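You operate a simulated robot arm through the tools that you are given. There is no shell and no other tool. Be economical: measure what you need, move in short steps, check, and stop when the job is done.

The job below is to be done with a simulated two-armed robot. You get a single attempt, and the scene is never put back.

Task
Prime the three oil cups, then tighten the bleed screw.
Fine: open the yellow valve first, work the lube pump till the oil stands between the lines of the cups, and shut the valve again. Where these are worked on the way, their far stop is far enough and under half their travel is too little: yellow valve.

Only the result counts: the job must be done as asked and must still hold three seconds after the hand-in. Knocking over, shifting, dropping, spilling or breaking anything else fails it.

Robot
Two 7-joint arms with fingered hands on one trunk that stands fixed in place. Base frame: the origin is at the foot of the trunk, x ahead of it, y to its left, z up. Lengths are in m, angles in degrees, forces in N, time in s.
The left shoulder is at [0.07, 0.172, 1.352], the right one opposite. Payload 5 kg a hand.
The TCP of each hand is the grasp point between the finger pads, 0.043 m short of the fingertips. In the tool frame z runs along the fingers and y along their closing line. Largest opening 0.144 m; the body of the gripper starts 0.05 m behind the TCP. The gripper is a hand of 5 fingers: y runs from the thumb to the fingers, the wrist lies at [-0.021, -0.124, -0.221] in the tool frame.
Orientation is that of the tool frame in the base frame, as a unit quaternion [w, x, y, z]. With the fingers straight down and the wrist toward the robot, the tool's x, y and z point along [0, 1, 0], [1, 0, 0] and [0, 0, -1] of the base frame.

Tools
- The arms move only by the tool play_rows. It takes "left_commands", "right_commands" or both (then of equal length, played together; a hand with none holds still); each is a list of rows, each a list of 2 entries, a list of its own where there are three numbers: the shift along the tool's x, y, z in cm, then the turn, a rotation vector about the tool's x, y, z in degrees. In form: [[[x, y, z], [wx, wy, wz]], ...]. A call has 1 to 12 rows; each row shifts and turns the commanded pose from where the row before left it, along the tool's axes as they then stand. A row lasts 0.2 s, in which the tool goes at most 0.05 m and 8.6 degrees; a call with a longer step from one row to the next is refused whole. Where a pose cannot be reached the arm comes as near as it can. A force on the tool above 50 N (or 10 N above the force at the start of the call, whichever is more), or a blocked arm, ends the call early, and 0.2 s more pass. In this call time passes only in rows, and 0.2 s behind the last. It gives the time, the measured TCP pose, the force on the tool (base axes), the opening and the grip force at its end, in the units of the frame above (readings bear some noise), with the torque about the TCP (base axes, N m) and any sound that the robot's microphone picked up, and new pictures: "pictures" is both (left out), scene, wrist or none (wrist: the cameras of the hands that moved).
- Cameras (640 x 400 px; columns grow to the right, rows downward): "scene" is now at [0.1283, 0.0344, 1.5768]; the picture's right is [0.40, -0.92, 0.00], its down [-0.61, -0.27, -0.74] and it looks along [0.68, 0.30, -0.67] (base axes); focal length 320 px, centre (320, 200). "left" rides on the left gripper at [-0.086, -0.109, -0.168] in its tool frame; the picture's right is [-0.80, -0.28, 0.53], its down [0.54, -0.73, 0.42] and it looks along [0.27, 0.63, 0.73] (tool axes); focal length 275 px, centre (320, 200). "right" rides on the right gripper at [0.086, -0.109, -0.168] in its tool frame; the picture's right is [-0.80, 0.28, -0.53], its down [-0.54, -0.73, 0.42] and it looks along [-0.27, 0.63, 0.73] (tool axes); focal length 275 px, centre (320, 200). There is no depth. A picture from a camera that has moved, and an enlarged one, comes with that camera's place and axes in the base frame and with its lens.
- slide_trunk(by): slides the trunk up (or, below 0, down) by that many m; the arms and the scene camera ride with it, the base frame stays. It gives what a move gives, with no picture.
- curl_fingers(index, middle, ring, little, thumb_bend, thumb_turn, hand): sets how far each is bent, from 0 (flat) to 1 (curled in); at 0.3 the hand is open as for a grip, at 0.7 the pads meet at the TCP. One left out holds its place. A second passes; each finger stops where it meets its share of the squeeze, and holds until it gets a number again. It is the only way to open and close the hand. It gives what a move gives, with no picture; readings hold the bend of each and the force on index, middle, ring, little, thumb and palm. thumb_turn goes from beside the hand (0) to across from the fingers (1), as for a grip.
- pan_tilt(pan, tilt): turns the head with the scene camera to pan (to the left, within 86 degrees either way) and tilt (down, from -29 to 69), counted from straight ahead of the robot. It gives what a move gives, and a new picture of the scene camera.
- inspect(camera, box): a new picture of the part [left, top, right, bottom] of that camera's present view, enlarged. The clock stands still meanwhile.
- sign_off(): hands the job in; it is judged then, once.

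Go step by step. Nothing tells you positions but the pictures and the camera data: compare them with the known pose of the tool, close in by small moves and look again before you grip or let go. The budget is 120 turns and 200 pictures, counting those below and the enlarged ones. Unless the task says otherwise, let go and move clear before handing in, and close with one line.

The tools are called after "Emit:" by a JSON object that holds its "api" and its "payload". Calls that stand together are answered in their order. play_rows: Moves the arms, as the interface text tells. Its arguments: {"type":"object","properties":{"left_commands":{"type":"array","items":{"type":"array"}},"right_commands":{"type":"array","items":{"type":"array"}},"pictures":{"type":"string","enum":["both","scene","wrist","none"]}},"required":[]} The other tools are called the same way: slide_trunk (by) slides the trunk up or down; curl_fingers (index, middle, ring, little, thumb_bend, thumb_turn, hand) moves the fingers one by one; pan_tilt (pan, tilt) turns the head that bears the scene camera; inspect (camera, box) takes an enlarged picture of a part of a camera's view; sign_off () hands the job in.

At the start:

```text
t: 0.0
left_eef_pos: [0.4592, 0.5295, 1.2057]
left_tcp_rot: [0.001, 0.707, 0.707, 0.0]
left_contact_force: [-0.4, -0.7, -0.2]
left_torque: [0.05, -0.04, 0.01]
left_gripper_width: 0.1435
left_grasp_force: 0.0
left_shape: jaw
left_bend: [0.3, 0.3, 0.3, 0.3, 0.3, 0.98]
left_finger forces: [0.0, 0.0, 0.0, 0.0, 0.0, 0.1]
right_eef_pos: [0.8182, 0.1533, 1.2589]
right_tcp_rot: [0.0, 0.707, 0.707, -0.001]
right_contact_force: [0.0, -0.5, 0.1]
right_torque: [0.01, -0.03, -0.01]
right_gripper_width: 0.1437
right_grasp_force: 0.0
right_shape: jaw
right_bend: [0.3, 0.3, 0.3, 0.3, 0.3, 0.98]
right_finger forces: [0.1, 0.0, 0.1, 0.1, 0.0, 0.0]
trunk travel left (down, up): [-0.45, 0.49]
head pan, tilt: [23.4, 42.0]
```

scene: 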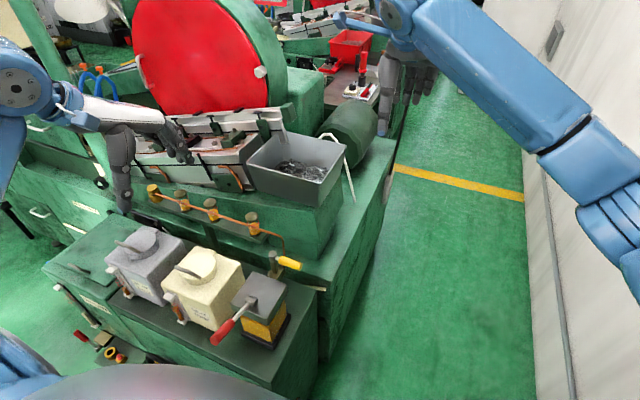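
right: 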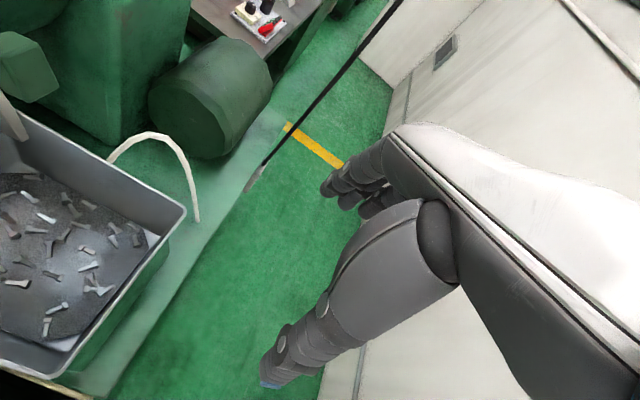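
left: 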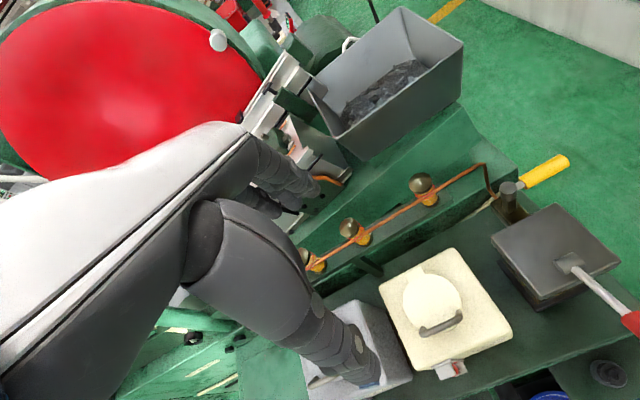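

I see a lube pump with a red lever, a yellow valve and a row of cups on a copper line, with the arms above. I'll enlarge the areas to identify the parts.

Emit:
{"api": "inspect", "payload": {"camera": "scene", "box": [130, 170, 330, 295]}}

Emit:
{"api": "inspect", "payload": {"camera": "scene", "box": [200, 250, 330, 360]}}

Emit:
{"api": "inspect", "payload": {"camera": "left", "box": [290, 140, 640, 360]}}

```text
3.20 times, centred on (230, 232) of scene
camera zoom: at [0.1283, 0.0344, 1.5768], right [0.4, -0.92, 0.0], down [-0.61, -0.27, -0.74], along [0.68, 0.3, -0.67], focal length 1025 px, centre (608, 96)
```

zoom: 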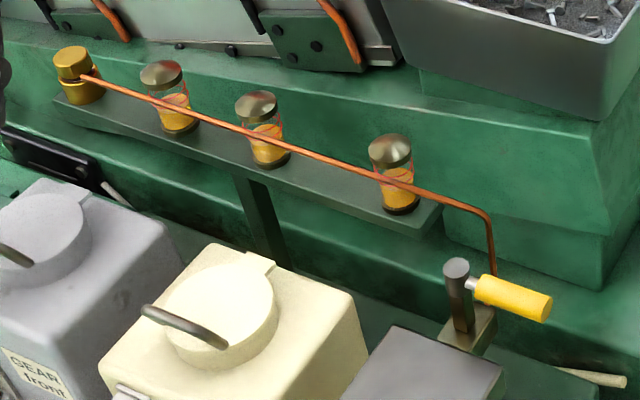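

```text
3.64 times, centred on (265, 305) of scene
camera zoom: at [0.1283, 0.0344, 1.5768], right [0.4, -0.92, 0.0], down [-0.61, -0.27, -0.74], along [0.68, 0.3, -0.67], focal length 1164 px, centre (520, -182)
```

zoom: 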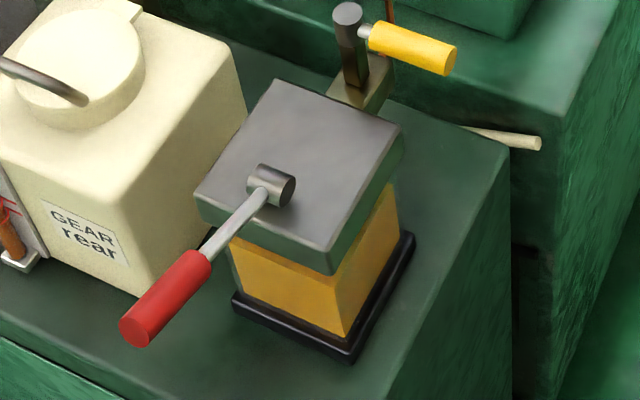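

```text
1.82 times, centred on (465, 250) of left
camera zoom: at [0.3505, 0.4446, 1.3728], right [-0.28, -0.8, -0.53], down [-0.73, 0.54, -0.42], along [0.63, 0.27, -0.73], focal length 500 px, centre (56, 109)
```

zoom: 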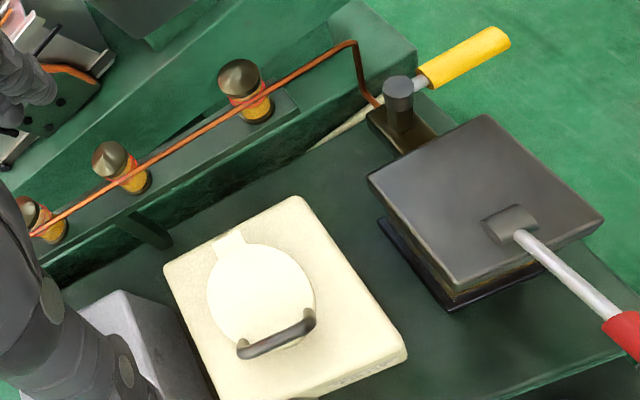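

The valve pivot is near (0.527, 0.332, 0.97) with its handle pointing toward -y. The pump lever pivot is near (0.42, 0.33, 0.93) with its red grip toward -x, and the bleed screw is near (0.587, 0.76, 0.98). I'll bring the right hand above the valve handle.

Emit:
{"api": "play_rows", "payload": {"right_commands": [[[0, -4.8, 0], [0, 0, 0]], [[0, -4.8, 0], [0, 0, 0]], [[0, -4.8, 0], [0, 0, 0]], [[0, -4.8, 0], [0, 0, 0]], [[0, -4.9, 0], [0, 0, 0]], [[0, -4.9, 0], [0, 0, 0]], [[3.3, 0, 3], [0, 0, 0]], [[3.3, 0, 3], [0, 0, 0]], [[3.0, 0, 3], [0, 0, 0]], [[0, 0, 0], [0, 0, 0]]]}}

Emit:
{"api": "curl_fingers", "payload": {"hand": "right", "index": 0.45, "middle": 0.45, "ring": 0.45, "little": 0.45, "thumb_bend": 0.45}}

Emit:
{"api": "inspect", "payload": {"camera": "scene", "box": [160, 140, 400, 290]}}

```text
t: 2.2
left_eef_pos: [0.4578, 0.5291, 1.2053]
left_tcp_rot: [0.0, 0.708, 0.707, 0.0]
left_contact_force: [-0.4, -0.8, 0.4]
left_torque: [0.02, 0.03, -0.01]
left_gripper_width: 0.1436
left_grasp_force: 0.0
left_shape: jaw
left_bend: [0.3, 0.3, 0.3, 0.3, 0.3, 0.98]
left_finger forces: [0.1, 0.0, 0.0, 0.0, 0.1, 0.0]
right_eef_pos: [0.5302, 0.2481, 1.1686]
right_tcp_rot: [0.0, 0.707, 0.707, -0.001]
right_contact_force: [0.0, -0.6, 0.3]
right_torque: [0.01, 0.0, 0.01]
right_gripper_width: 0.144
right_grasp_force: 0.0
right_shape: jaw
right_bend: [0.3, 0.3, 0.3, 0.3, 0.3, 0.98]
right_finger forces: [0.0, 0.1, 0.0, 0.0, 0.1, 0.0]
trunk travel left (down, up): [-0.45, 0.49]
head pan, tilt: [23.4, 42.0]
camera scene: at [0.1286, 0.0338, 1.5768], right [0.4, -0.92, 0.0], down [-0.61, -0.27, -0.74], along [0.68, 0.3, -0.67], focal length 320 px, centre (320, 200)
camera right: at [0.4224, 0.3349, 1.3374], right [0.28, -0.8, 0.53], down [-0.73, -0.54, -0.42], along [0.63, -0.27, -0.73], focal length 275 px, centre (320, 200)
```

scene: 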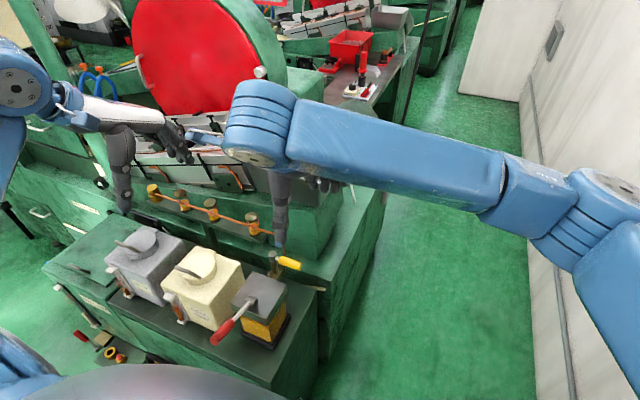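
right: 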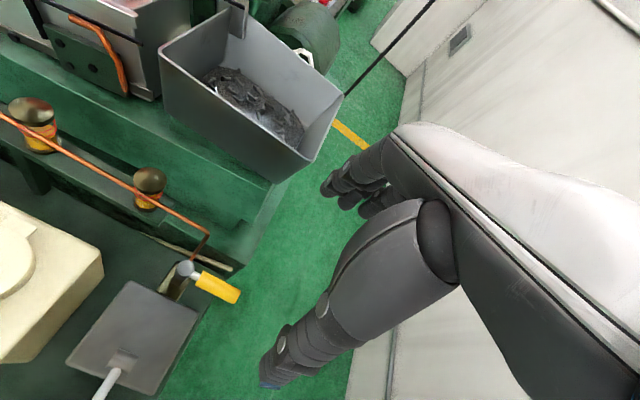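

```text
t: 3.2
left_eef_pos: [0.4592, 0.529, 1.2046]
left_tcp_rot: [-0.001, 0.707, 0.707, 0.0]
left_contact_force: [0.6, -0.1, 0.7]
left_torque: [-0.01, 0.01, -0.01]
left_gripper_width: 0.1436
left_grasp_force: 0.0
left_shape: jaw
left_bend: [0.3, 0.3, 0.3, 0.3, 0.3, 0.98]
left_finger forces: [0.0, 0.0, 0.1, 0.0, 0.1, 0.1]
right_eef_pos: [0.5282, 0.2487, 1.1687]
right_tcp_rot: [-0.001, 0.707, 0.707, -0.001]
right_contact_force: [0.7, -0.5, 0.3]
right_torque: [0.01, 0.03, -0.02]
right_gripper_width: 0.0973
right_grasp_force: 0.1
right_shape: fingers
right_bend: [0.45, 0.45, 0.45, 0.45, 0.45, 0.98]
right_finger forces: [0.0, 0.0, 0.1, 0.1, 0.1, 0.0]
trunk travel left (down, up): [-0.45, 0.49]
head pan, tilt: [23.4, 42.0]
```

```text
2.67 times, centred on (280, 215) of scene
camera zoom: at [0.1282, 0.0346, 1.5768], right [0.4, -0.92, 0.0], down [-0.61, -0.27, -0.74], along [0.68, 0.3, -0.67], focal length 854 px, centre (427, 160)
```

zoom: 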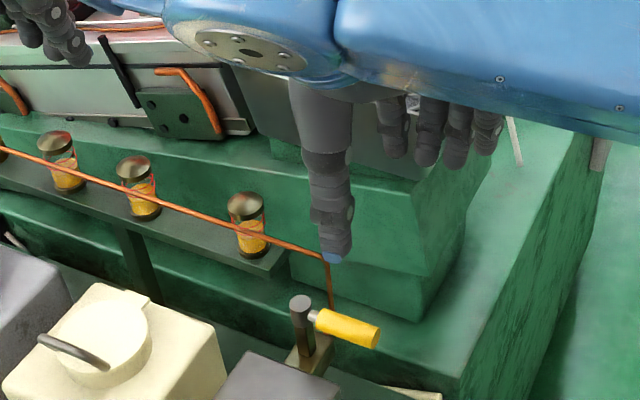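

The thumb is toward the robot and the index finger is opposite, so the yellow handle will sit between them. I'll lower the hand in two steps.

Emit:
{"api": "play_rows", "payload": {"right_commands": [[[1.3, 0, 3], [0, 0, 0]], [[0, 0, 4], [0, 0, 0]], [[0, 0, 4], [0, 0, 0]], [[0, 0, 2], [0, 0, 0]], [[0, 0, 0], [0, 0, 0]]]}}

Emit:
{"api": "inspect", "payload": {"camera": "scene", "box": [220, 180, 348, 260]}}

```text
t: 4.4
left_eef_pos: [0.4588, 0.5285, 1.207]
left_tcp_rot: [-0.001, 0.707, 0.707, -0.001]
left_contact_force: [-0.1, 0.9, 0.1]
left_torque: [0.02, 0.03, 0.01]
left_gripper_width: 0.1433
left_grasp_force: 0.1
left_shape: jaw
left_bend: [0.3, 0.3, 0.3, 0.3, 0.3, 0.98]
left_finger forces: [0.0, 0.0, 0.0, 0.0, 0.0, 0.1]
right_eef_pos: [0.5254, 0.2616, 1.0377]
right_tcp_rot: [0.0, 0.707, 0.707, 0.0]
right_contact_force: [-0.1, -0.4, 1.0]
right_torque: [0.06, 0.01, 0.01]
right_gripper_width: 0.0968
right_grasp_force: 0.1
right_shape: fingers
right_bend: [0.45, 0.45, 0.45, 0.45, 0.45, 0.98]
right_finger forces: [0.0, 0.1, 0.0, 0.0, 0.1, 0.0]
trunk travel left (down, up): [-0.45, 0.49]
head pan, tilt: [23.4, 42.0]
camera scene: at [0.1281, 0.0341, 1.5768], right [0.4, -0.92, 0.0], down [-0.61, -0.27, -0.74], along [0.68, 0.3, -0.67], focal length 320 px, centre (320, 200)
camera right: at [0.4191, 0.3482, 1.2064], right [0.28, -0.8, 0.53], down [-0.73, -0.54, -0.42], along [0.63, -0.27, -0.73], focal length 275 px, centre (320, 200)
```

scene: 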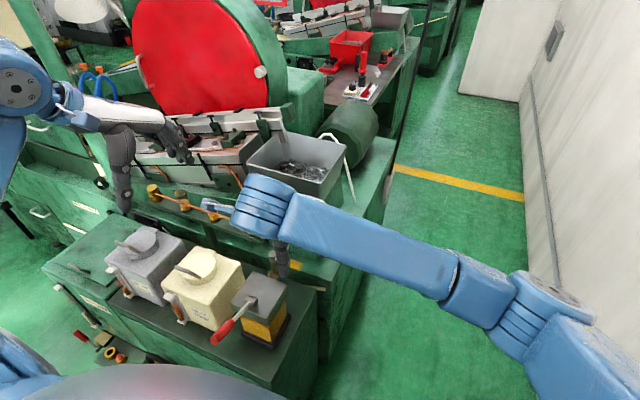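
right: 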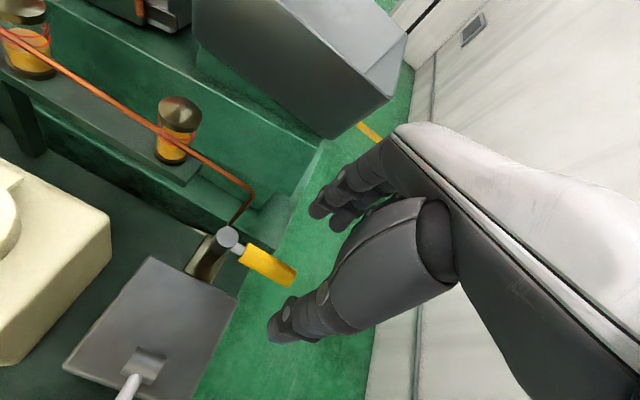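

```text
5.00 times, centred on (284, 220) of scene
camera zoom: at [0.1281, 0.0341, 1.5768], right [0.4, -0.92, 0.0], down [-0.61, -0.27, -0.74], along [0.68, 0.3, -0.67], focal length 1601 px, centre (500, 100)
```

zoom: 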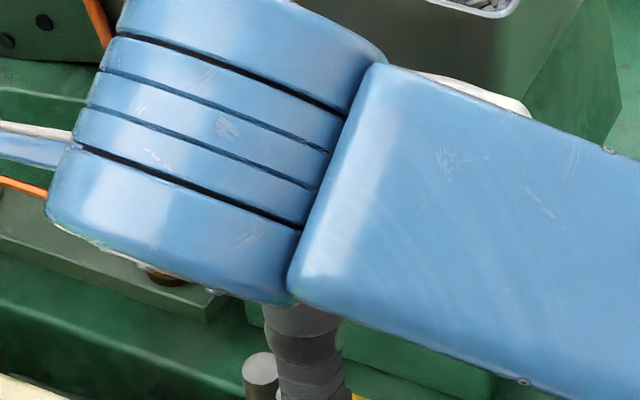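

The wrist view shows the handle in line with the gap between thumb and index. I'll go down the last 5 cm.

Emit:
{"api": "play_rows", "payload": {"right_commands": [[[0, 0, 2.5], [0, 0, 0]], [[0, 0, 2.5], [0, 0, 0]], [[0, 0, 0], [0, 0, 0]]], "pictures": "wrist"}}

```text
t: 5.2
left_eef_pos: [0.4593, 0.5288, 1.2064]
left_tcp_rot: [0.001, 0.707, 0.707, 0.0]
left_contact_force: [0.6, -0.4, 0.1]
left_torque: [0.01, -0.01, 0.0]
left_gripper_width: 0.1436
left_grasp_force: 0.1
left_shape: jaw
left_bend: [0.3, 0.3, 0.3, 0.3, 0.3, 0.98]
left_finger forces: [0.1, 0.1, 0.0, 0.0, 0.0, 0.0]
right_eef_pos: [0.5257, 0.2619, 0.9886]
right_tcp_rot: [-0.001, 0.708, 0.707, -0.001]
right_contact_force: [0.5, 0.8, -0.4]
right_torque: [0.01, 0.0, -0.01]
right_gripper_width: 0.0969
right_grasp_force: 0.1
right_shape: fingers
right_bend: [0.45, 0.45, 0.45, 0.45, 0.45, 0.98]
right_finger forces: [0.0, 0.0, 0.1, 0.0, 0.0, 0.0]
trunk travel left (down, up): [-0.45, 0.49]
head pan, tilt: [23.4, 42.0]
camera right: at [0.4182, 0.3478, 1.158], right [0.28, -0.8, 0.53], down [-0.73, -0.54, -0.42], along [0.63, -0.27, -0.73], focal length 275 px, centre (320, 200)
```

right: 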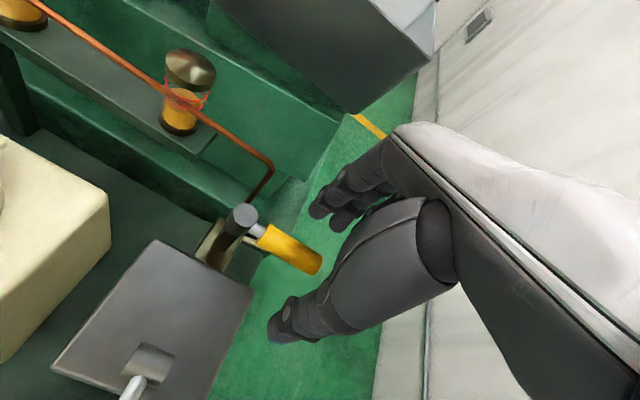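

The handle is between the fingers and thumb. I'll narrow the gap, then test turning gently toward +x.

Emit:
{"api": "curl_fingers", "payload": {"hand": "right", "index": 0.57, "middle": 0.57, "ring": 0.57, "little": 0.57, "thumb_bend": 0.57}}

Emit:
{"api": "play_rows", "payload": {"right_commands": [[[0.07, 0.97, 0], [0, 0, -8]], [[0.07, 0.97, 0], [0, 0, -8]], [[0.07, 0.97, 0], [0, 0, -8]]], "pictures": "wrist"}}

```text
t: 6.2
left_eef_pos: [0.458, 0.5303, 1.2064]
left_tcp_rot: [-0.001, 0.707, 0.707, 0.001]
left_contact_force: [-0.1, -0.4, 0.4]
left_torque: [-0.01, 0.01, 0.0]
left_gripper_width: 0.1436
left_grasp_force: 0.0
left_shape: jaw
left_bend: [0.3, 0.3, 0.3, 0.3, 0.3, 0.98]
left_finger forces: [0.0, 0.1, 0.0, 0.0, 0.0, 0.0]
right_eef_pos: [0.5257, 0.2619, 0.989]
right_tcp_rot: [-0.001, 0.707, 0.707, -0.001]
right_contact_force: [0.0, -0.3, 0.2]
right_torque: [0.0, -0.02, 0.03]
right_gripper_width: 0.0575
right_grasp_force: 0.1
right_shape: fingers
right_bend: [0.56, 0.56, 0.56, 0.56, 0.56, 0.98]
right_finger forces: [0.0, 0.1, 0.0, 0.0, 0.1, 0.2]
trunk travel left (down, up): [-0.45, 0.49]
head pan, tilt: [23.4, 42.0]
```

```text
t: 7.0
left_eef_pos: [0.4566, 0.5298, 1.2051]
left_tcp_rot: [0.0, 0.707, 0.707, 0.0]
left_contact_force: [0.1, 0.1, 1.0]
left_torque: [0.01, 0.02, -0.01]
left_gripper_width: 0.1436
left_grasp_force: 0.1
left_shape: jaw
left_bend: [0.3, 0.3, 0.3, 0.3, 0.3, 0.98]
left_finger forces: [0.0, 0.0, 0.0, 0.0, 0.1, 0.0]
right_eef_pos: [0.5528, 0.268, 0.9894]
right_tcp_rot: [0.0, 0.543, 0.84, 0.0]
right_contact_force: [-8.2, 0.6, -1.6]
right_torque: [0.03, 0.25, -0.09]
right_gripper_width: 0.0662
right_grasp_force: 4.4
right_shape: fingers
right_bend: [0.56, 0.56, 0.56, 0.56, 0.52, 0.96]
right_finger forces: [0.0, 0.0, 0.1, 0.0, 8.4, 0.1]
trunk travel left (down, up): [-0.45, 0.49]
head pan, tilt: [23.4, 42.0]
camera right: at [0.4195, 0.3027, 1.1581], right [0.59, -0.61, 0.53], down [-0.44, -0.79, -0.42], along [0.68, 0.01, -0.73], focal length 275 px, centre (320, 200)
```

right: 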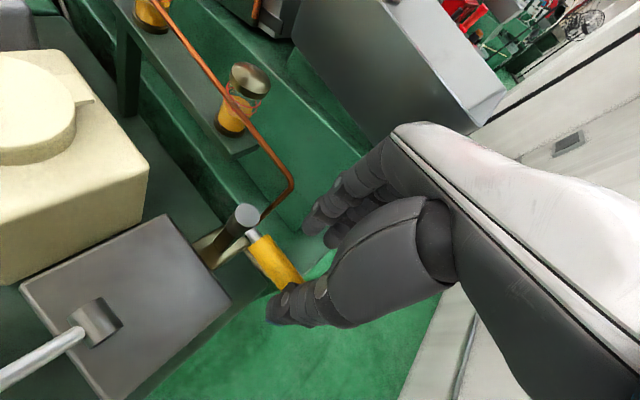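

The thumb met about 8 N and the handle didn't move, so this side looks like the stop. I'll try the other direction with the fingers.

Emit:
{"api": "play_rows", "payload": {"right_commands": [[[-0.07, -0.97, 0], [0, 0, 8]], [[-0.07, -0.97, 0], [0, 0, 8]], [[-0.07, -0.97, 0], [0, 0, 8]], [[0.07, -0.97, 0], [0, 0, 8]], [[0.07, -0.97, 0], [0, 0, 8]], [[0.07, -0.97, 0], [0, 0, 8]], [[0.07, -0.97, 0], [0, 0, 8]], [[0.07, -0.97, 0], [0, 0, 8]]], "pictures": "wrist"}}

```text
t: 8.2
left_eef_pos: [0.4601, 0.5263, 1.2061]
left_tcp_rot: [0.0, 0.708, 0.706, 0.0]
left_contact_force: [1.1, -0.4, -0.4]
left_torque: [0.09, 0.07, 0.03]
left_gripper_width: 0.1437
left_grasp_force: 0.0
left_shape: jaw
left_bend: [0.3, 0.3, 0.3, 0.3, 0.3, 0.98]
left_finger forces: [0.0, 0.0, 0.1, 0.0, 0.0, 0.1]
right_eef_pos: [0.6241, 0.1676, 1.0248]
right_tcp_rot: [0.122, 0.811, 0.571, 0.037]
right_contact_force: [0.1, -0.5, -0.3]
right_torque: [0.06, 0.02, 0.03]
right_gripper_width: 0.0567
right_grasp_force: 0.0
right_shape: fingers
right_bend: [0.56, 0.56, 0.56, 0.56, 0.56, 0.98]
right_finger forces: [0.1, 0.0, 0.0, 0.0, 0.0, 0.0]
right hand out of reach, approached as far as the arm can: row 6
trunk travel left (down, up): [-0.45, 0.49]
head pan, tilt: [23.4, 42.0]
stopped in row 6 (right hand): the arm was blocked; the commanded pose is now the measured one
camera right: at [0.5214, 0.3085, 1.1558], right [-0.12, -0.75, 0.65], down [-0.77, -0.34, -0.54], along [0.63, -0.56, -0.54], focal length 275 px, centre (320, 200)
```

right: 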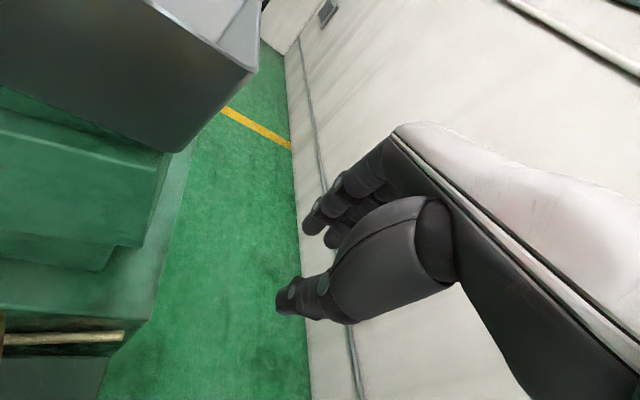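

The arm reached a joint limit and swung out to (0.62, 0.17). I'll check what the scene looks like.

Emit:
{"api": "play_rows", "payload": {"right_commands": [[[0, 0, -3], [0, 0, 0]]], "pictures": "scene"}}

Emit:
{"api": "inspect", "payload": {"camera": "scene", "box": [190, 190, 350, 290]}}

```text
t: 8.8
left_eef_pos: [0.4586, 0.5284, 1.2044]
left_tcp_rot: [-0.001, 0.707, 0.707, -0.001]
left_contact_force: [0.8, 0.4, 0.3]
left_torque: [-0.02, 0.0, -0.03]
left_gripper_width: 0.1438
left_grasp_force: 0.1
left_shape: jaw
left_bend: [0.3, 0.3, 0.3, 0.3, 0.3, 0.98]
left_finger forces: [0.0, 0.0, 0.1, 0.0, 0.0, 0.0]
right_eef_pos: [0.6397, 0.1318, 1.0361]
right_tcp_rot: [0.154, 0.816, 0.556, 0.025]
right_contact_force: [-0.6, 0.2, 0.6]
right_torque: [0.01, 0.03, 0.0]
right_gripper_width: 0.0571
right_grasp_force: 0.1
right_shape: fingers
right_bend: [0.56, 0.56, 0.56, 0.56, 0.56, 0.98]
right_finger forces: [0.0, 0.0, 0.1, 0.0, 0.0, 0.0]
trunk travel left (down, up): [-0.45, 0.49]
head pan, tilt: [23.4, 42.0]
stopped in row 1 (right hand): the arm was blocked; the commanded pose is now the measured one
camera scene: at [0.1287, 0.0339, 1.5768], right [0.4, -0.92, 0.0], down [-0.61, -0.27, -0.74], along [0.68, 0.3, -0.67], focal length 320 px, centre (320, 200)
```

scene: 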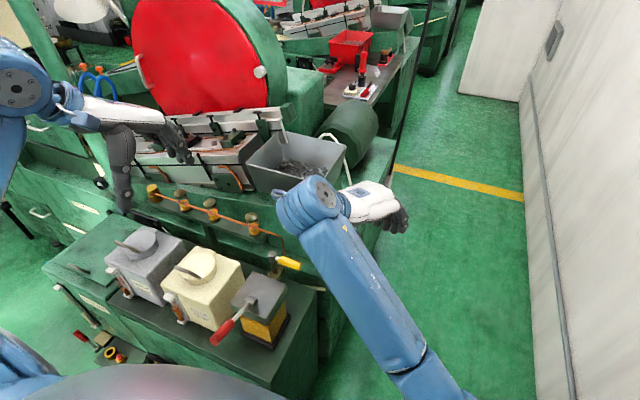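

```text
4.00 times, centred on (270, 240) of scene
camera zoom: at [0.1287, 0.0339, 1.5768], right [0.4, -0.92, 0.0], down [-0.61, -0.27, -0.74], along [0.68, 0.3, -0.67], focal length 1281 px, centre (520, 40)
```

zoom: 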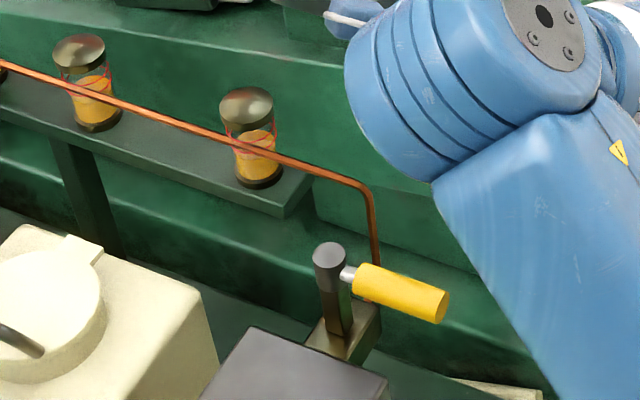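

Nothing is disturbed and the handle still points toward -y. I'll recover the right hand's orientation, taking it upward.

Emit:
{"api": "play_rows", "payload": {"right_commands": [[[0, 0.5, -0.5], [3.66, 2.64, -5.32]], [[0, 0.5, -1], [3.66, 2.64, -5.32]], [[0, 0.5, -1.5], [3.66, 2.64, -5.32]], [[0, 0.5, -2], [3.66, 2.64, -5.32]], [[0, 0, -2], [0, 0, 0]]], "pictures": "scene"}}

```text
t: 10.1
left_eef_pos: [0.4578, 0.5283, 1.2055]
left_tcp_rot: [0.0, 0.707, 0.707, -0.001]
left_contact_force: [0.2, 0.7, -0.3]
left_torque: [0.02, 0.03, 0.01]
left_gripper_width: 0.1439
left_grasp_force: 0.1
left_shape: jaw
left_bend: [0.3, 0.3, 0.3, 0.3, 0.3, 0.98]
left_finger forces: [0.0, 0.1, 0.0, 0.0, 0.0, 0.0]
right_eef_pos: [0.6754, 0.0648, 1.0678]
right_tcp_rot: [0.04, 0.728, 0.684, -0.04]
right_contact_force: [-0.3, 0.8, -0.1]
right_torque: [0.0, -0.04, -0.02]
right_gripper_width: 0.0571
right_grasp_force: 0.0
right_shape: fingers
right_bend: [0.56, 0.56, 0.56, 0.56, 0.56, 0.98]
right_finger forces: [0.1, 0.0, 0.0, 0.1, 0.1, 0.0]
trunk travel left (down, up): [-0.45, 0.49]
head pan, tilt: [23.4, 42.0]
stopped in row 5 (right hand): the arm was blocked; the commanded pose is now the measured one
camera scene: at [0.1278, 0.0348, 1.5768], right [0.4, -0.92, 0.0], down [-0.61, -0.27, -0.74], along [0.68, 0.3, -0.67], focal length 320 px, centre (320, 200)
```

scene: 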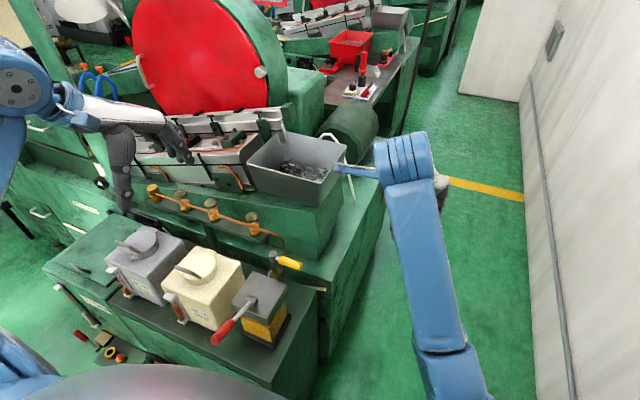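

The hand is back near its default orientation and away from the machine. I'll raise it and settle.

Emit:
{"api": "play_rows", "payload": {"right_commands": [[[0, 0, -3], [0, 0, 0]], [[0, 0, -4], [0, 0, 0]], [[0, 0, -4], [0, 0, 0]], [[0, 0, -2], [0, 0, 0]], [[0, 0, 0], [0, 0, 0]]], "pictures": "scene"}}

```text
t: 10.8
left_eef_pos: [0.4599, 0.5301, 1.2045]
left_tcp_rot: [0.0, 0.707, 0.707, -0.001]
left_contact_force: [-0.5, 0.5, -0.6]
left_torque: [0.01, 0.05, 0.02]
left_gripper_width: 0.144
left_grasp_force: 0.1
left_shape: jaw
left_bend: [0.3, 0.3, 0.3, 0.3, 0.3, 0.98]
left_finger forces: [0.0, 0.0, 0.0, 0.0, 0.1, 0.1]
right_eef_pos: [0.7089, -0.0065, 1.1103]
right_tcp_rot: [0.083, 0.751, 0.649, -0.084]
right_contact_force: [-0.6, -0.2, -0.1]
right_torque: [-0.01, -0.01, -0.01]
right_gripper_width: 0.0567
right_grasp_force: 0.0
right_shape: fingers
right_bend: [0.56, 0.56, 0.56, 0.56, 0.56, 0.98]
right_finger forces: [0.0, 0.0, 0.0, 0.0, 0.1, 0.0]
right hand out of reach, approached as far as the arm can: row 3
trunk travel left (down, up): [-0.45, 0.49]
head pan, tilt: [23.4, 42.0]
stopped in row 3 (right hand): the arm was blocked; the commanded pose is now the measured one
camera scene: at [0.1293, 0.0335, 1.5767], right [0.4, -0.92, 0.0], down [-0.62, -0.27, -0.74], along [0.68, 0.3, -0.67], focal length 320 px, centre (320, 200)
```

scene: 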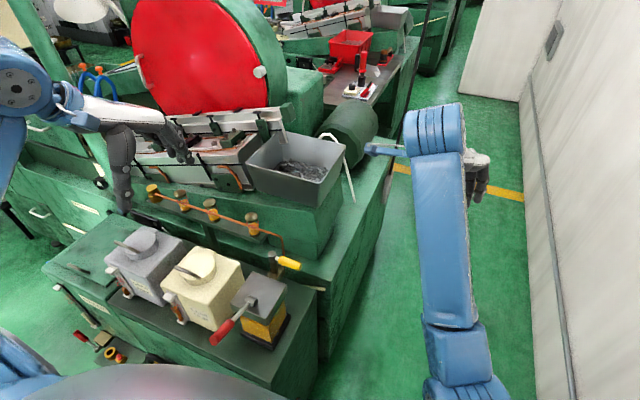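

The arm is still against a joint limit, so I'll yaw the hand counter-clockwise to free the wrist.

Emit:
{"api": "play_rows", "payload": {"right_commands": [[[0, 0, 0], [0, 0, -8]], [[0, 0, 0], [0, 0, -8]], [[0, 0, 0], [0, 0, -8]], [[0, 0, 0], [0, 0, -8]], [[0, 0, 0], [0, 0, 0]]], "pictures": "scene"}}

```text
t: 12.0
left_eef_pos: [0.457, 0.5293, 1.2047]
left_tcp_rot: [0.001, 0.707, 0.707, -0.001]
left_contact_force: [-0.5, -0.5, -0.1]
left_torque: [0.0, 0.0, 0.01]
left_gripper_width: 0.1438
left_grasp_force: 0.1
left_shape: jaw
left_bend: [0.3, 0.3, 0.3, 0.3, 0.3, 0.98]
left_finger forces: [0.0, 0.1, 0.0, 0.1, 0.0, 0.0]
right_eef_pos: [0.7075, -0.0039, 1.109]
right_tcp_rot: [0.057, 0.543, 0.832, -0.102]
right_contact_force: [-0.5, -0.2, -0.1]
right_torque: [0.0, -0.01, -0.01]
right_gripper_width: 0.0568
right_grasp_force: 0.1
right_shape: fingers
right_bend: [0.56, 0.56, 0.56, 0.56, 0.56, 0.98]
right_finger forces: [0.0, 0.1, 0.0, 0.0, 0.1, 0.0]
trunk travel left (down, up): [-0.45, 0.49]
head pan, tilt: [23.4, 42.0]
camera scene: at [0.128, 0.0349, 1.5768], right [0.4, -0.92, 0.0], down [-0.61, -0.27, -0.74], along [0.68, 0.29, -0.67], focal length 320 px, centre (320, 200)
```

scene: 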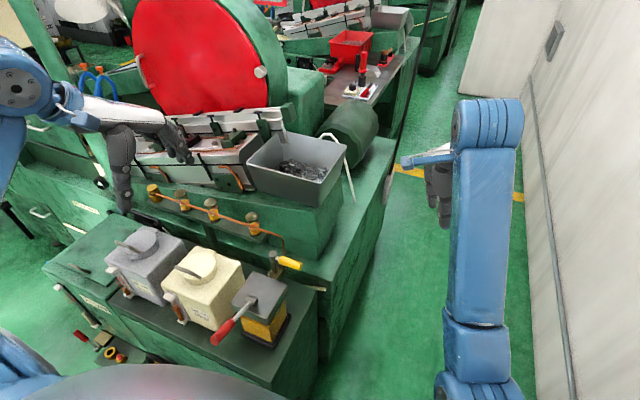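

The arm is under control again. I'll go to a vertical pose yawed about 45° counter-clockwise and higher, which suits this arm when it reaches across.

Emit:
{"api": "play_rows", "payload": {"right_commands": [[[0, 0, -2], [-2.1, 2.65, -5.3]], [[0, 0, -2], [-2.1, 2.65, -5.3]], [[0, 0, -2], [-2.1, 2.65, -5.3]], [[0, 0, -2], [-2.1, 2.65, -5.3]], [[0, 0, -2], [0, 0, 0]], [[0, 0, 0], [0, 0, 0]]], "pictures": "none"}}

```text
t: 13.4
left_eef_pos: [0.4592, 0.5299, 1.2034]
left_tcp_rot: [0.001, 0.706, 0.708, 0.0]
left_contact_force: [-0.2, -0.2, -0.2]
left_torque: [-0.06, -0.02, 0.01]
left_gripper_width: 0.1437
left_grasp_force: 0.1
left_shape: jaw
left_bend: [0.3, 0.3, 0.3, 0.3, 0.3, 0.98]
left_finger forces: [0.1, 0.0, 0.2, 0.0, 0.0, 0.0]
right_eef_pos: [0.7212, 0.0132, 1.1946]
right_tcp_rot: [-0.001, 0.383, 0.924, 0.0]
right_contact_force: [0.6, 0.5, 0.3]
right_torque: [-0.05, 0.0, 0.01]
right_gripper_width: 0.0567
right_grasp_force: 0.1
right_shape: fingers
right_bend: [0.56, 0.56, 0.56, 0.56, 0.56, 0.98]
right_finger forces: [0.0, 0.1, 0.0, 0.1, 0.0, 0.0]
right hand out of reach, approached as far as the arm can: row 3
trunk travel left (down, up): [-0.45, 0.49]
head pan, tilt: [23.4, 42.0]
```

The pose is good. I'll move across toward the valve at a safe height.

Emit:
{"api": "play_rows", "payload": {"right_commands": [[[4.4, 0.5, 0.9], [0, 0, 0]], [[4.4, 0.5, 0.9], [0, 0, 0]], [[4.4, 0.5, 0.9], [0, 0, 0]], [[4.4, 0.5, 0.9], [0, 0, 0]], [[4.4, 0.5, 0.9], [0, 0, 0]], [[4.4, 0.5, 0.9], [0, 0, 0]], [[0, 0, 3], [0, 0, 0]], [[0, 0, 0], [0, 0, 0]]]}}

```text
t: 15.2
left_eef_pos: [0.4583, 0.5294, 1.2054]
left_tcp_rot: [0.001, 0.707, 0.707, -0.001]
left_contact_force: [0.3, 0.0, -0.3]
left_torque: [-0.04, 0.02, 0.01]
left_gripper_width: 0.1439
left_grasp_force: 0.1
left_shape: jaw
left_bend: [0.3, 0.3, 0.3, 0.3, 0.3, 0.98]
left_finger forces: [0.1, 0.0, 0.0, 0.0, 0.0, 0.0]
right_eef_pos: [0.5539, 0.2218, 1.1125]
right_tcp_rot: [0.0, 0.383, 0.924, 0.0]
right_contact_force: [0.1, 0.2, -0.4]
right_torque: [-0.01, -0.03, -0.01]
right_gripper_width: 0.0568
right_grasp_force: 0.1
right_shape: fingers
right_bend: [0.56, 0.56, 0.56, 0.56, 0.56, 0.97]
right_finger forces: [0.0, 0.1, 0.0, 0.1, 0.0, 0.0]
trunk travel left (down, up): [-0.45, 0.49]
head pan, tilt: [23.4, 42.0]
camera scene: at [0.128, 0.0348, 1.5768], right [0.4, -0.92, 0.0], down [-0.61, -0.27, -0.74], along [0.68, 0.29, -0.67], focal length 320 px, centre (320, 200)
camera right: at [0.4172, 0.2066, 1.281], right [0.76, -0.36, 0.53], down [-0.13, -0.9, -0.42], along [0.63, 0.25, -0.73], focal length 275 px, centre (320, 200)
```

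scene: 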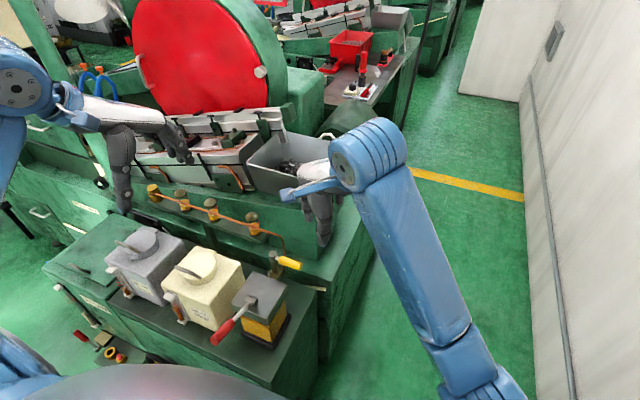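
right: 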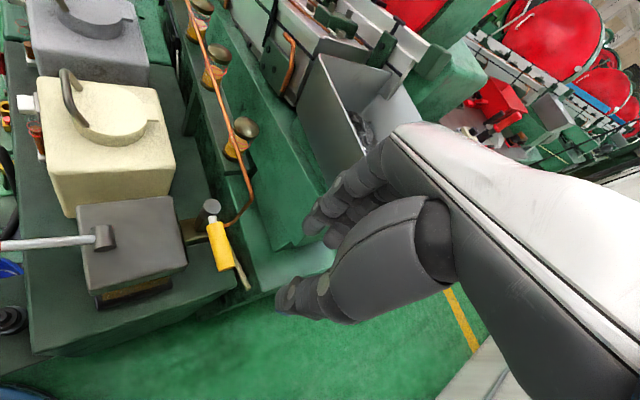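

The scene view is now clear. The index tip is offset about (+0.02, +0.033) from the TCP, so I'll lower it on the far (+x) side of the handle.

Emit:
{"api": "play_rows", "payload": {"right_commands": [[[1.5, 0.3, 4], [0, 0, 0]], [[0, 0, 4], [0, 0, 0]], [[0, 0, 3], [0, 0, 0]], [[0, 0, 1.7], [0, 0, 0]], [[0, 0, 0], [0, 0, 0]]], "pictures": "wrist"}}

Emit:
{"api": "inspect", "payload": {"camera": "scene", "box": [220, 210, 348, 290]}}

```text
t: 16.4
left_eef_pos: [0.4585, 0.5292, 1.2072]
left_tcp_rot: [0.0, 0.707, 0.707, -0.001]
left_contact_force: [0.0, -0.1, -0.3]
left_torque: [0.0, -0.01, -0.01]
left_gripper_width: 0.144
left_grasp_force: 0.0
left_shape: jaw
left_bend: [0.3, 0.3, 0.3, 0.3, 0.3, 0.98]
left_finger forces: [0.0, 0.0, 0.0, 0.1, 0.0, 0.1]
right_eef_pos: [0.5464, 0.2358, 0.9851]
right_tcp_rot: [-0.001, 0.382, 0.924, 0.0]
right_contact_force: [0.2, -0.2, 0.2]
right_torque: [0.02, 0.01, -0.03]
right_gripper_width: 0.057
right_grasp_force: 0.0
right_shape: fingers
right_bend: [0.56, 0.56, 0.56, 0.56, 0.56, 0.97]
right_finger forces: [0.1, 0.0, 0.0, 0.0, 0.0, 0.0]
trunk travel left (down, up): [-0.45, 0.49]
head pan, tilt: [23.4, 42.0]
camera right: at [0.4103, 0.2209, 1.1541], right [0.76, -0.36, 0.53], down [-0.13, -0.9, -0.42], along [0.63, 0.25, -0.73], focal length 275 px, centre (320, 200)
```

right: 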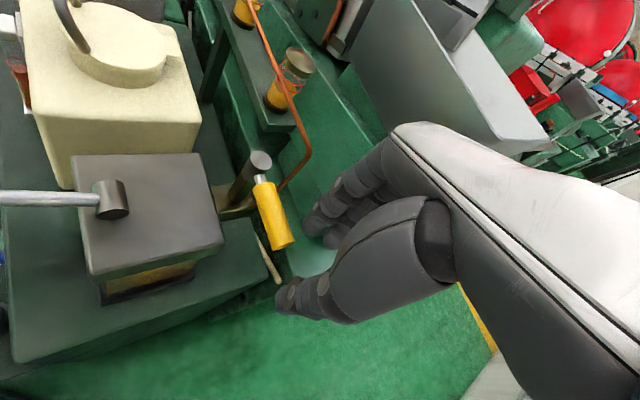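

```text
5.00 times, centred on (284, 250) of scene
camera zoom: at [0.1281, 0.0343, 1.5768], right [0.4, -0.92, 0.0], down [-0.61, -0.27, -0.74], along [0.68, 0.3, -0.67], focal length 1601 px, centre (500, -50)
```

zoom: 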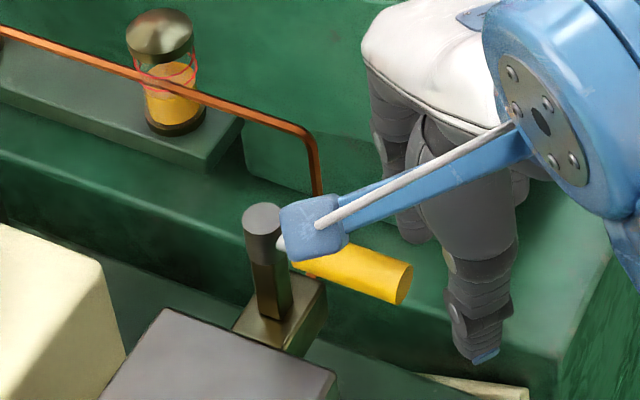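

The index is just beyond the handle and clear. I'll sweep it along the arc toward -x without turning the hand.

Emit:
{"api": "play_rows", "payload": {"right_commands": [[[1.37, -1.23, 0], [0, 0, 0]], [[0.93, -1.45, 0], [0, 0, 0]], [[1.27, -1.17, 0], [0, 0, 0]], [[1.53, -0.79, 0], [0, 0, 0]]], "pictures": "wrist"}}

```text
t: 17.4
left_eef_pos: [0.4584, 0.5298, 1.206]
left_tcp_rot: [0.001, 0.707, 0.707, 0.0]
left_contact_force: [-2.2, -0.7, -0.8]
left_torque: [-0.03, -0.05, -0.01]
left_gripper_width: 0.1439
left_grasp_force: 0.1
left_shape: jaw
left_bend: [0.3, 0.3, 0.3, 0.3, 0.3, 0.98]
left_finger forces: [0.1, 0.0, 0.0, 0.1, 0.1, 0.0]
right_eef_pos: [0.4787, 0.2394, 0.985]
right_tcp_rot: [0.0, 0.382, 0.924, 0.001]
right_contact_force: [-0.9, -0.4, -0.4]
right_torque: [-0.01, 0.02, -0.02]
right_gripper_width: 0.0573
right_grasp_force: 0.5
right_shape: fingers
right_bend: [0.56, 0.56, 0.56, 0.56, 0.56, 0.97]
right_finger forces: [0.4, 0.0, 0.1, 0.0, 0.0, 0.0]
trunk travel left (down, up): [-0.45, 0.49]
head pan, tilt: [23.4, 42.0]
camera right: at [0.3406, 0.2237, 1.1546], right [0.76, -0.36, 0.53], down [-0.13, -0.9, -0.42], along [0.63, 0.25, -0.73], focal length 275 px, centre (320, 200)
```

right: 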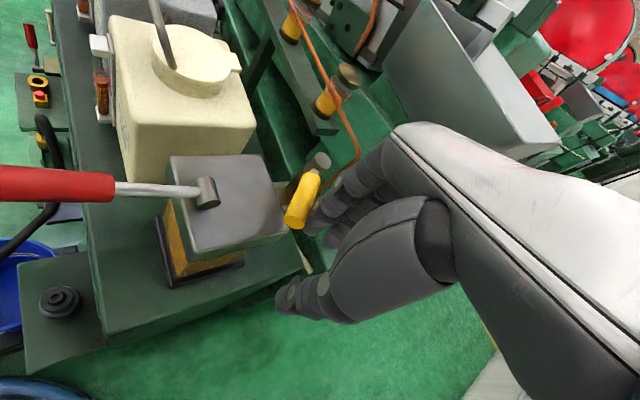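

The handle turns this way. Continuing the sweep.

Emit:
{"api": "play_rows", "payload": {"right_commands": [[[1.68, -0.37, 0], [0, 0, 0]], [[1.73, 0.07, 0], [0, 0, 0]], [[1.64, 0.52, 0], [0, 0, 0]]], "pictures": "both"}}

```text
t: 18.2
left_eef_pos: [0.4607, 0.5293, 1.2053]
left_tcp_rot: [-0.001, 0.707, 0.707, 0.0]
left_contact_force: [0.1, 0.1, -0.4]
left_torque: [0.03, 0.04, -0.01]
left_gripper_width: 0.1437
left_grasp_force: 0.1
left_shape: jaw
left_bend: [0.3, 0.3, 0.3, 0.3, 0.3, 0.98]
left_finger forces: [0.0, 0.0, 0.0, 0.1, 0.0, 0.0]
right_eef_pos: [0.4539, 0.2653, 0.9764]
right_tcp_rot: [0.01, 0.388, 0.922, -0.008]
right_contact_force: [0.6, -0.1, 0.0]
right_torque: [-0.04, 0.0, -0.01]
right_gripper_width: 0.0569
right_grasp_force: 0.1
right_shape: fingers
right_bend: [0.56, 0.56, 0.56, 0.56, 0.56, 0.97]
right_finger forces: [0.0, 0.0, 0.0, 0.1, 0.0, 0.0]
trunk travel left (down, up): [-0.45, 0.49]
head pan, tilt: [23.4, 42.0]
camera scene: at [0.1288, 0.0342, 1.5767], right [0.4, -0.92, 0.0], down [-0.61, -0.27, -0.74], along [0.68, 0.3, -0.67], focal length 320 px, centre (320, 200)
camera right: at [0.3142, 0.2545, 1.1453], right [0.75, -0.36, 0.55], down [-0.13, -0.9, -0.41], along [0.64, 0.23, -0.73], focal length 275 px, centre (320, 200)
```

scene: 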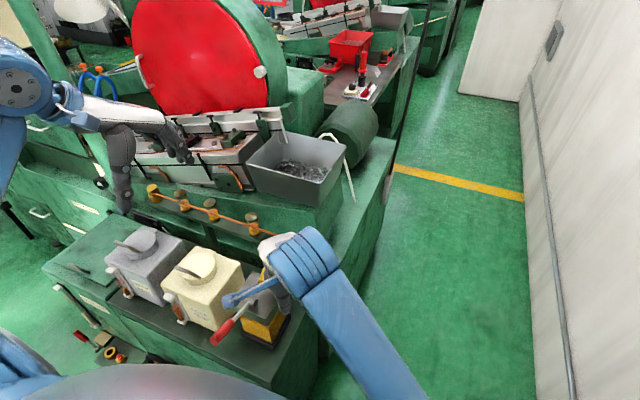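
right: 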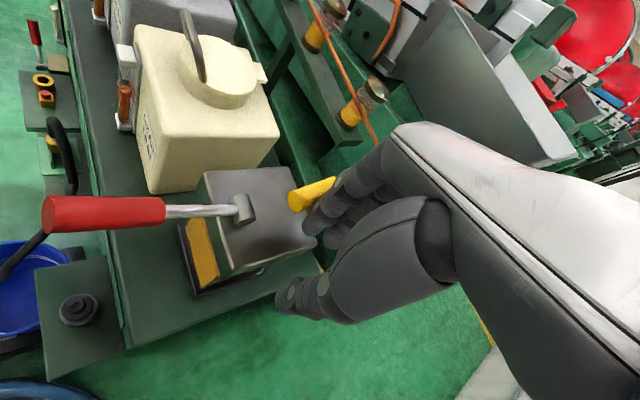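

The handle is about 77° round, pointing almost toward -x over the pump. I'll nudge it on until the stop, with a little counter-clockwise yaw.

Emit:
{"api": "play_rows", "payload": {"right_commands": [[[0.6, 0.6, -0.7], [0, 0, -6]], [[0.5, 0.7, 0], [0, 0, -6]], [[0, 0, 0], [0, 0, 0]]], "pictures": "wrist"}}

```text
t: 19.0
left_eef_pos: [0.4577, 0.5255, 1.2077]
left_tcp_rot: [-0.001, 0.707, 0.707, 0.001]
left_contact_force: [0.6, -0.4, 0.1]
left_torque: [0.0, 0.02, 0.0]
left_gripper_width: 0.1437
left_grasp_force: 0.0
left_shape: jaw
left_bend: [0.3, 0.3, 0.3, 0.3, 0.3, 0.98]
left_finger forces: [0.0, 0.1, 0.1, 0.0, 0.0, 0.1]
right_eef_pos: [0.4456, 0.2823, 0.9845]
right_tcp_rot: [0.002, 0.288, 0.958, -0.005]
right_contact_force: [13.4, -40.9, 11.9]
right_torque: [-0.72, -0.66, -1.47]
right_gripper_width: 0.0333
right_grasp_force: 21.0
right_shape: fingers
right_bend: [0.7, 0.62, 0.56, 0.56, 0.56, 0.97]
right_finger forces: [16.2, 25.9, 0.0, 0.1, 0.0, 0.0]
trunk travel left (down, up): [-0.45, 0.49]
head pan, tilt: [23.4, 42.0]
camera right: at [0.3163, 0.2414, 1.1539], right [0.82, -0.2, 0.54], down [0.05, -0.91, -0.41], along [0.57, 0.37, -0.74], focal length 275 px, centre (320, 200)
```

right: 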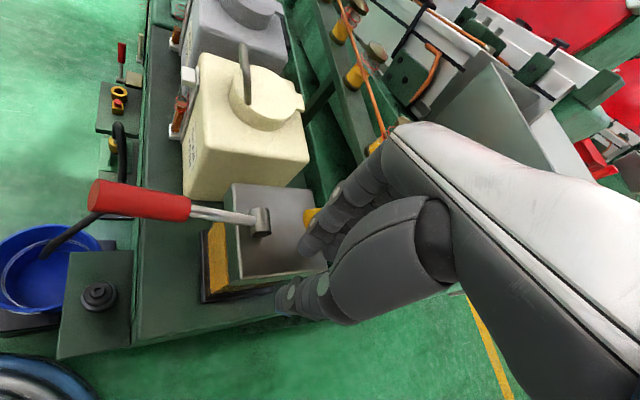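

40 N on the fingers means the valve is at its stop. I'll back off and rise to look.

Emit:
{"api": "play_rows", "payload": {"right_commands": [[[-1.2, -1.0, 0], [0, 0, 0]], [[-1.2, -1.0, 0], [0, 0, 0]], [[0, 0, -4], [0, 0, 0]], [[0, 0, -4], [0, 0, 0]], [[0, 0, -4], [0, 0, 0]], [[0, 0, 0], [0, 0, 0]]], "pictures": "both"}}

Emit:
{"api": "inspect", "payload": {"camera": "right", "box": [60, 120, 380, 320]}}

```text
t: 20.4
left_eef_pos: [0.4584, 0.53, 1.2056]
left_tcp_rot: [0.0, 0.707, 0.707, 0.0]
left_contact_force: [0.2, -0.2, 0.6]
left_torque: [-0.03, -0.03, 0.0]
left_gripper_width: 0.1439
left_grasp_force: 0.1
left_shape: jaw
left_bend: [0.3, 0.3, 0.3, 0.3, 0.3, 0.98]
left_finger forces: [0.1, 0.1, 0.0, 0.0, 0.1, 0.0]
right_eef_pos: [0.4541, 0.2633, 1.1128]
right_tcp_rot: [-0.001, 0.284, 0.959, 0.0]
right_contact_force: [0.6, 0.2, 0.4]
right_torque: [0.0, 0.01, 0.02]
right_gripper_width: 0.0569
right_grasp_force: 0.0
right_shape: fingers
right_bend: [0.56, 0.56, 0.56, 0.56, 0.56, 0.97]
right_finger forces: [0.1, 0.0, 0.0, 0.0, 0.0, 0.0]
trunk travel left (down, up): [-0.45, 0.49]
head pan, tilt: [23.4, 42.0]
camera scene: at [0.128, 0.0342, 1.5768], right [0.4, -0.92, 0.0], down [-0.61, -0.27, -0.74], along [0.68, 0.3, -0.67], focal length 320 px, centre (320, 200)
camera right: at [0.3233, 0.2203, 1.2819], right [0.82, -0.2, 0.53], down [0.06, -0.9, -0.42], along [0.57, 0.38, -0.73], focal length 275 px, centre (320, 200)
```

scene: 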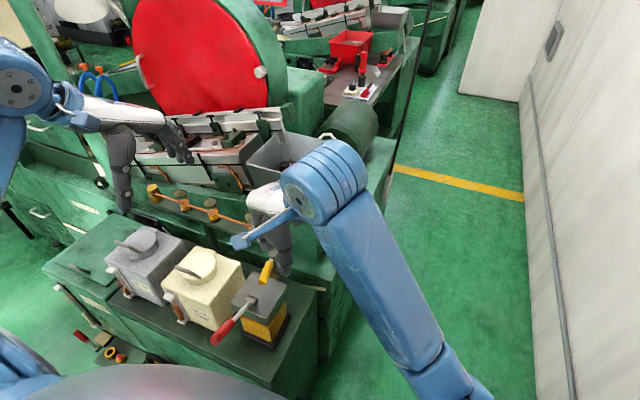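
right: 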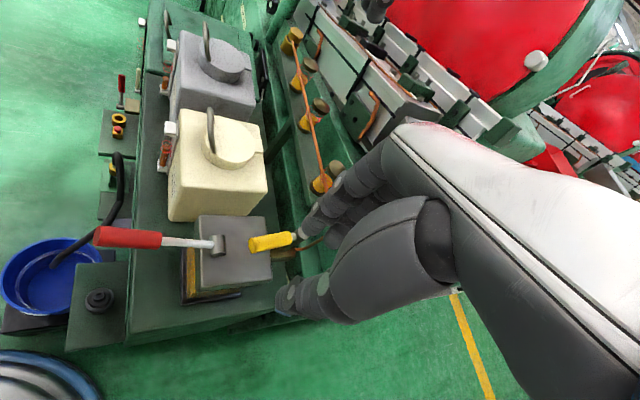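

```text
2.00 times, centred on (220, 220) of right
camera zoom: at [0.3233, 0.2203, 1.2819], right [0.82, -0.2, 0.53], down [0.06, -0.9, -0.42], along [0.57, 0.38, -0.73], focal length 551 px, centre (520, 160)
```

zoom: 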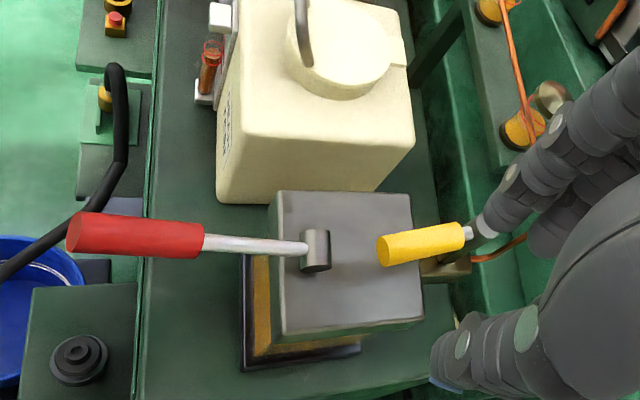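

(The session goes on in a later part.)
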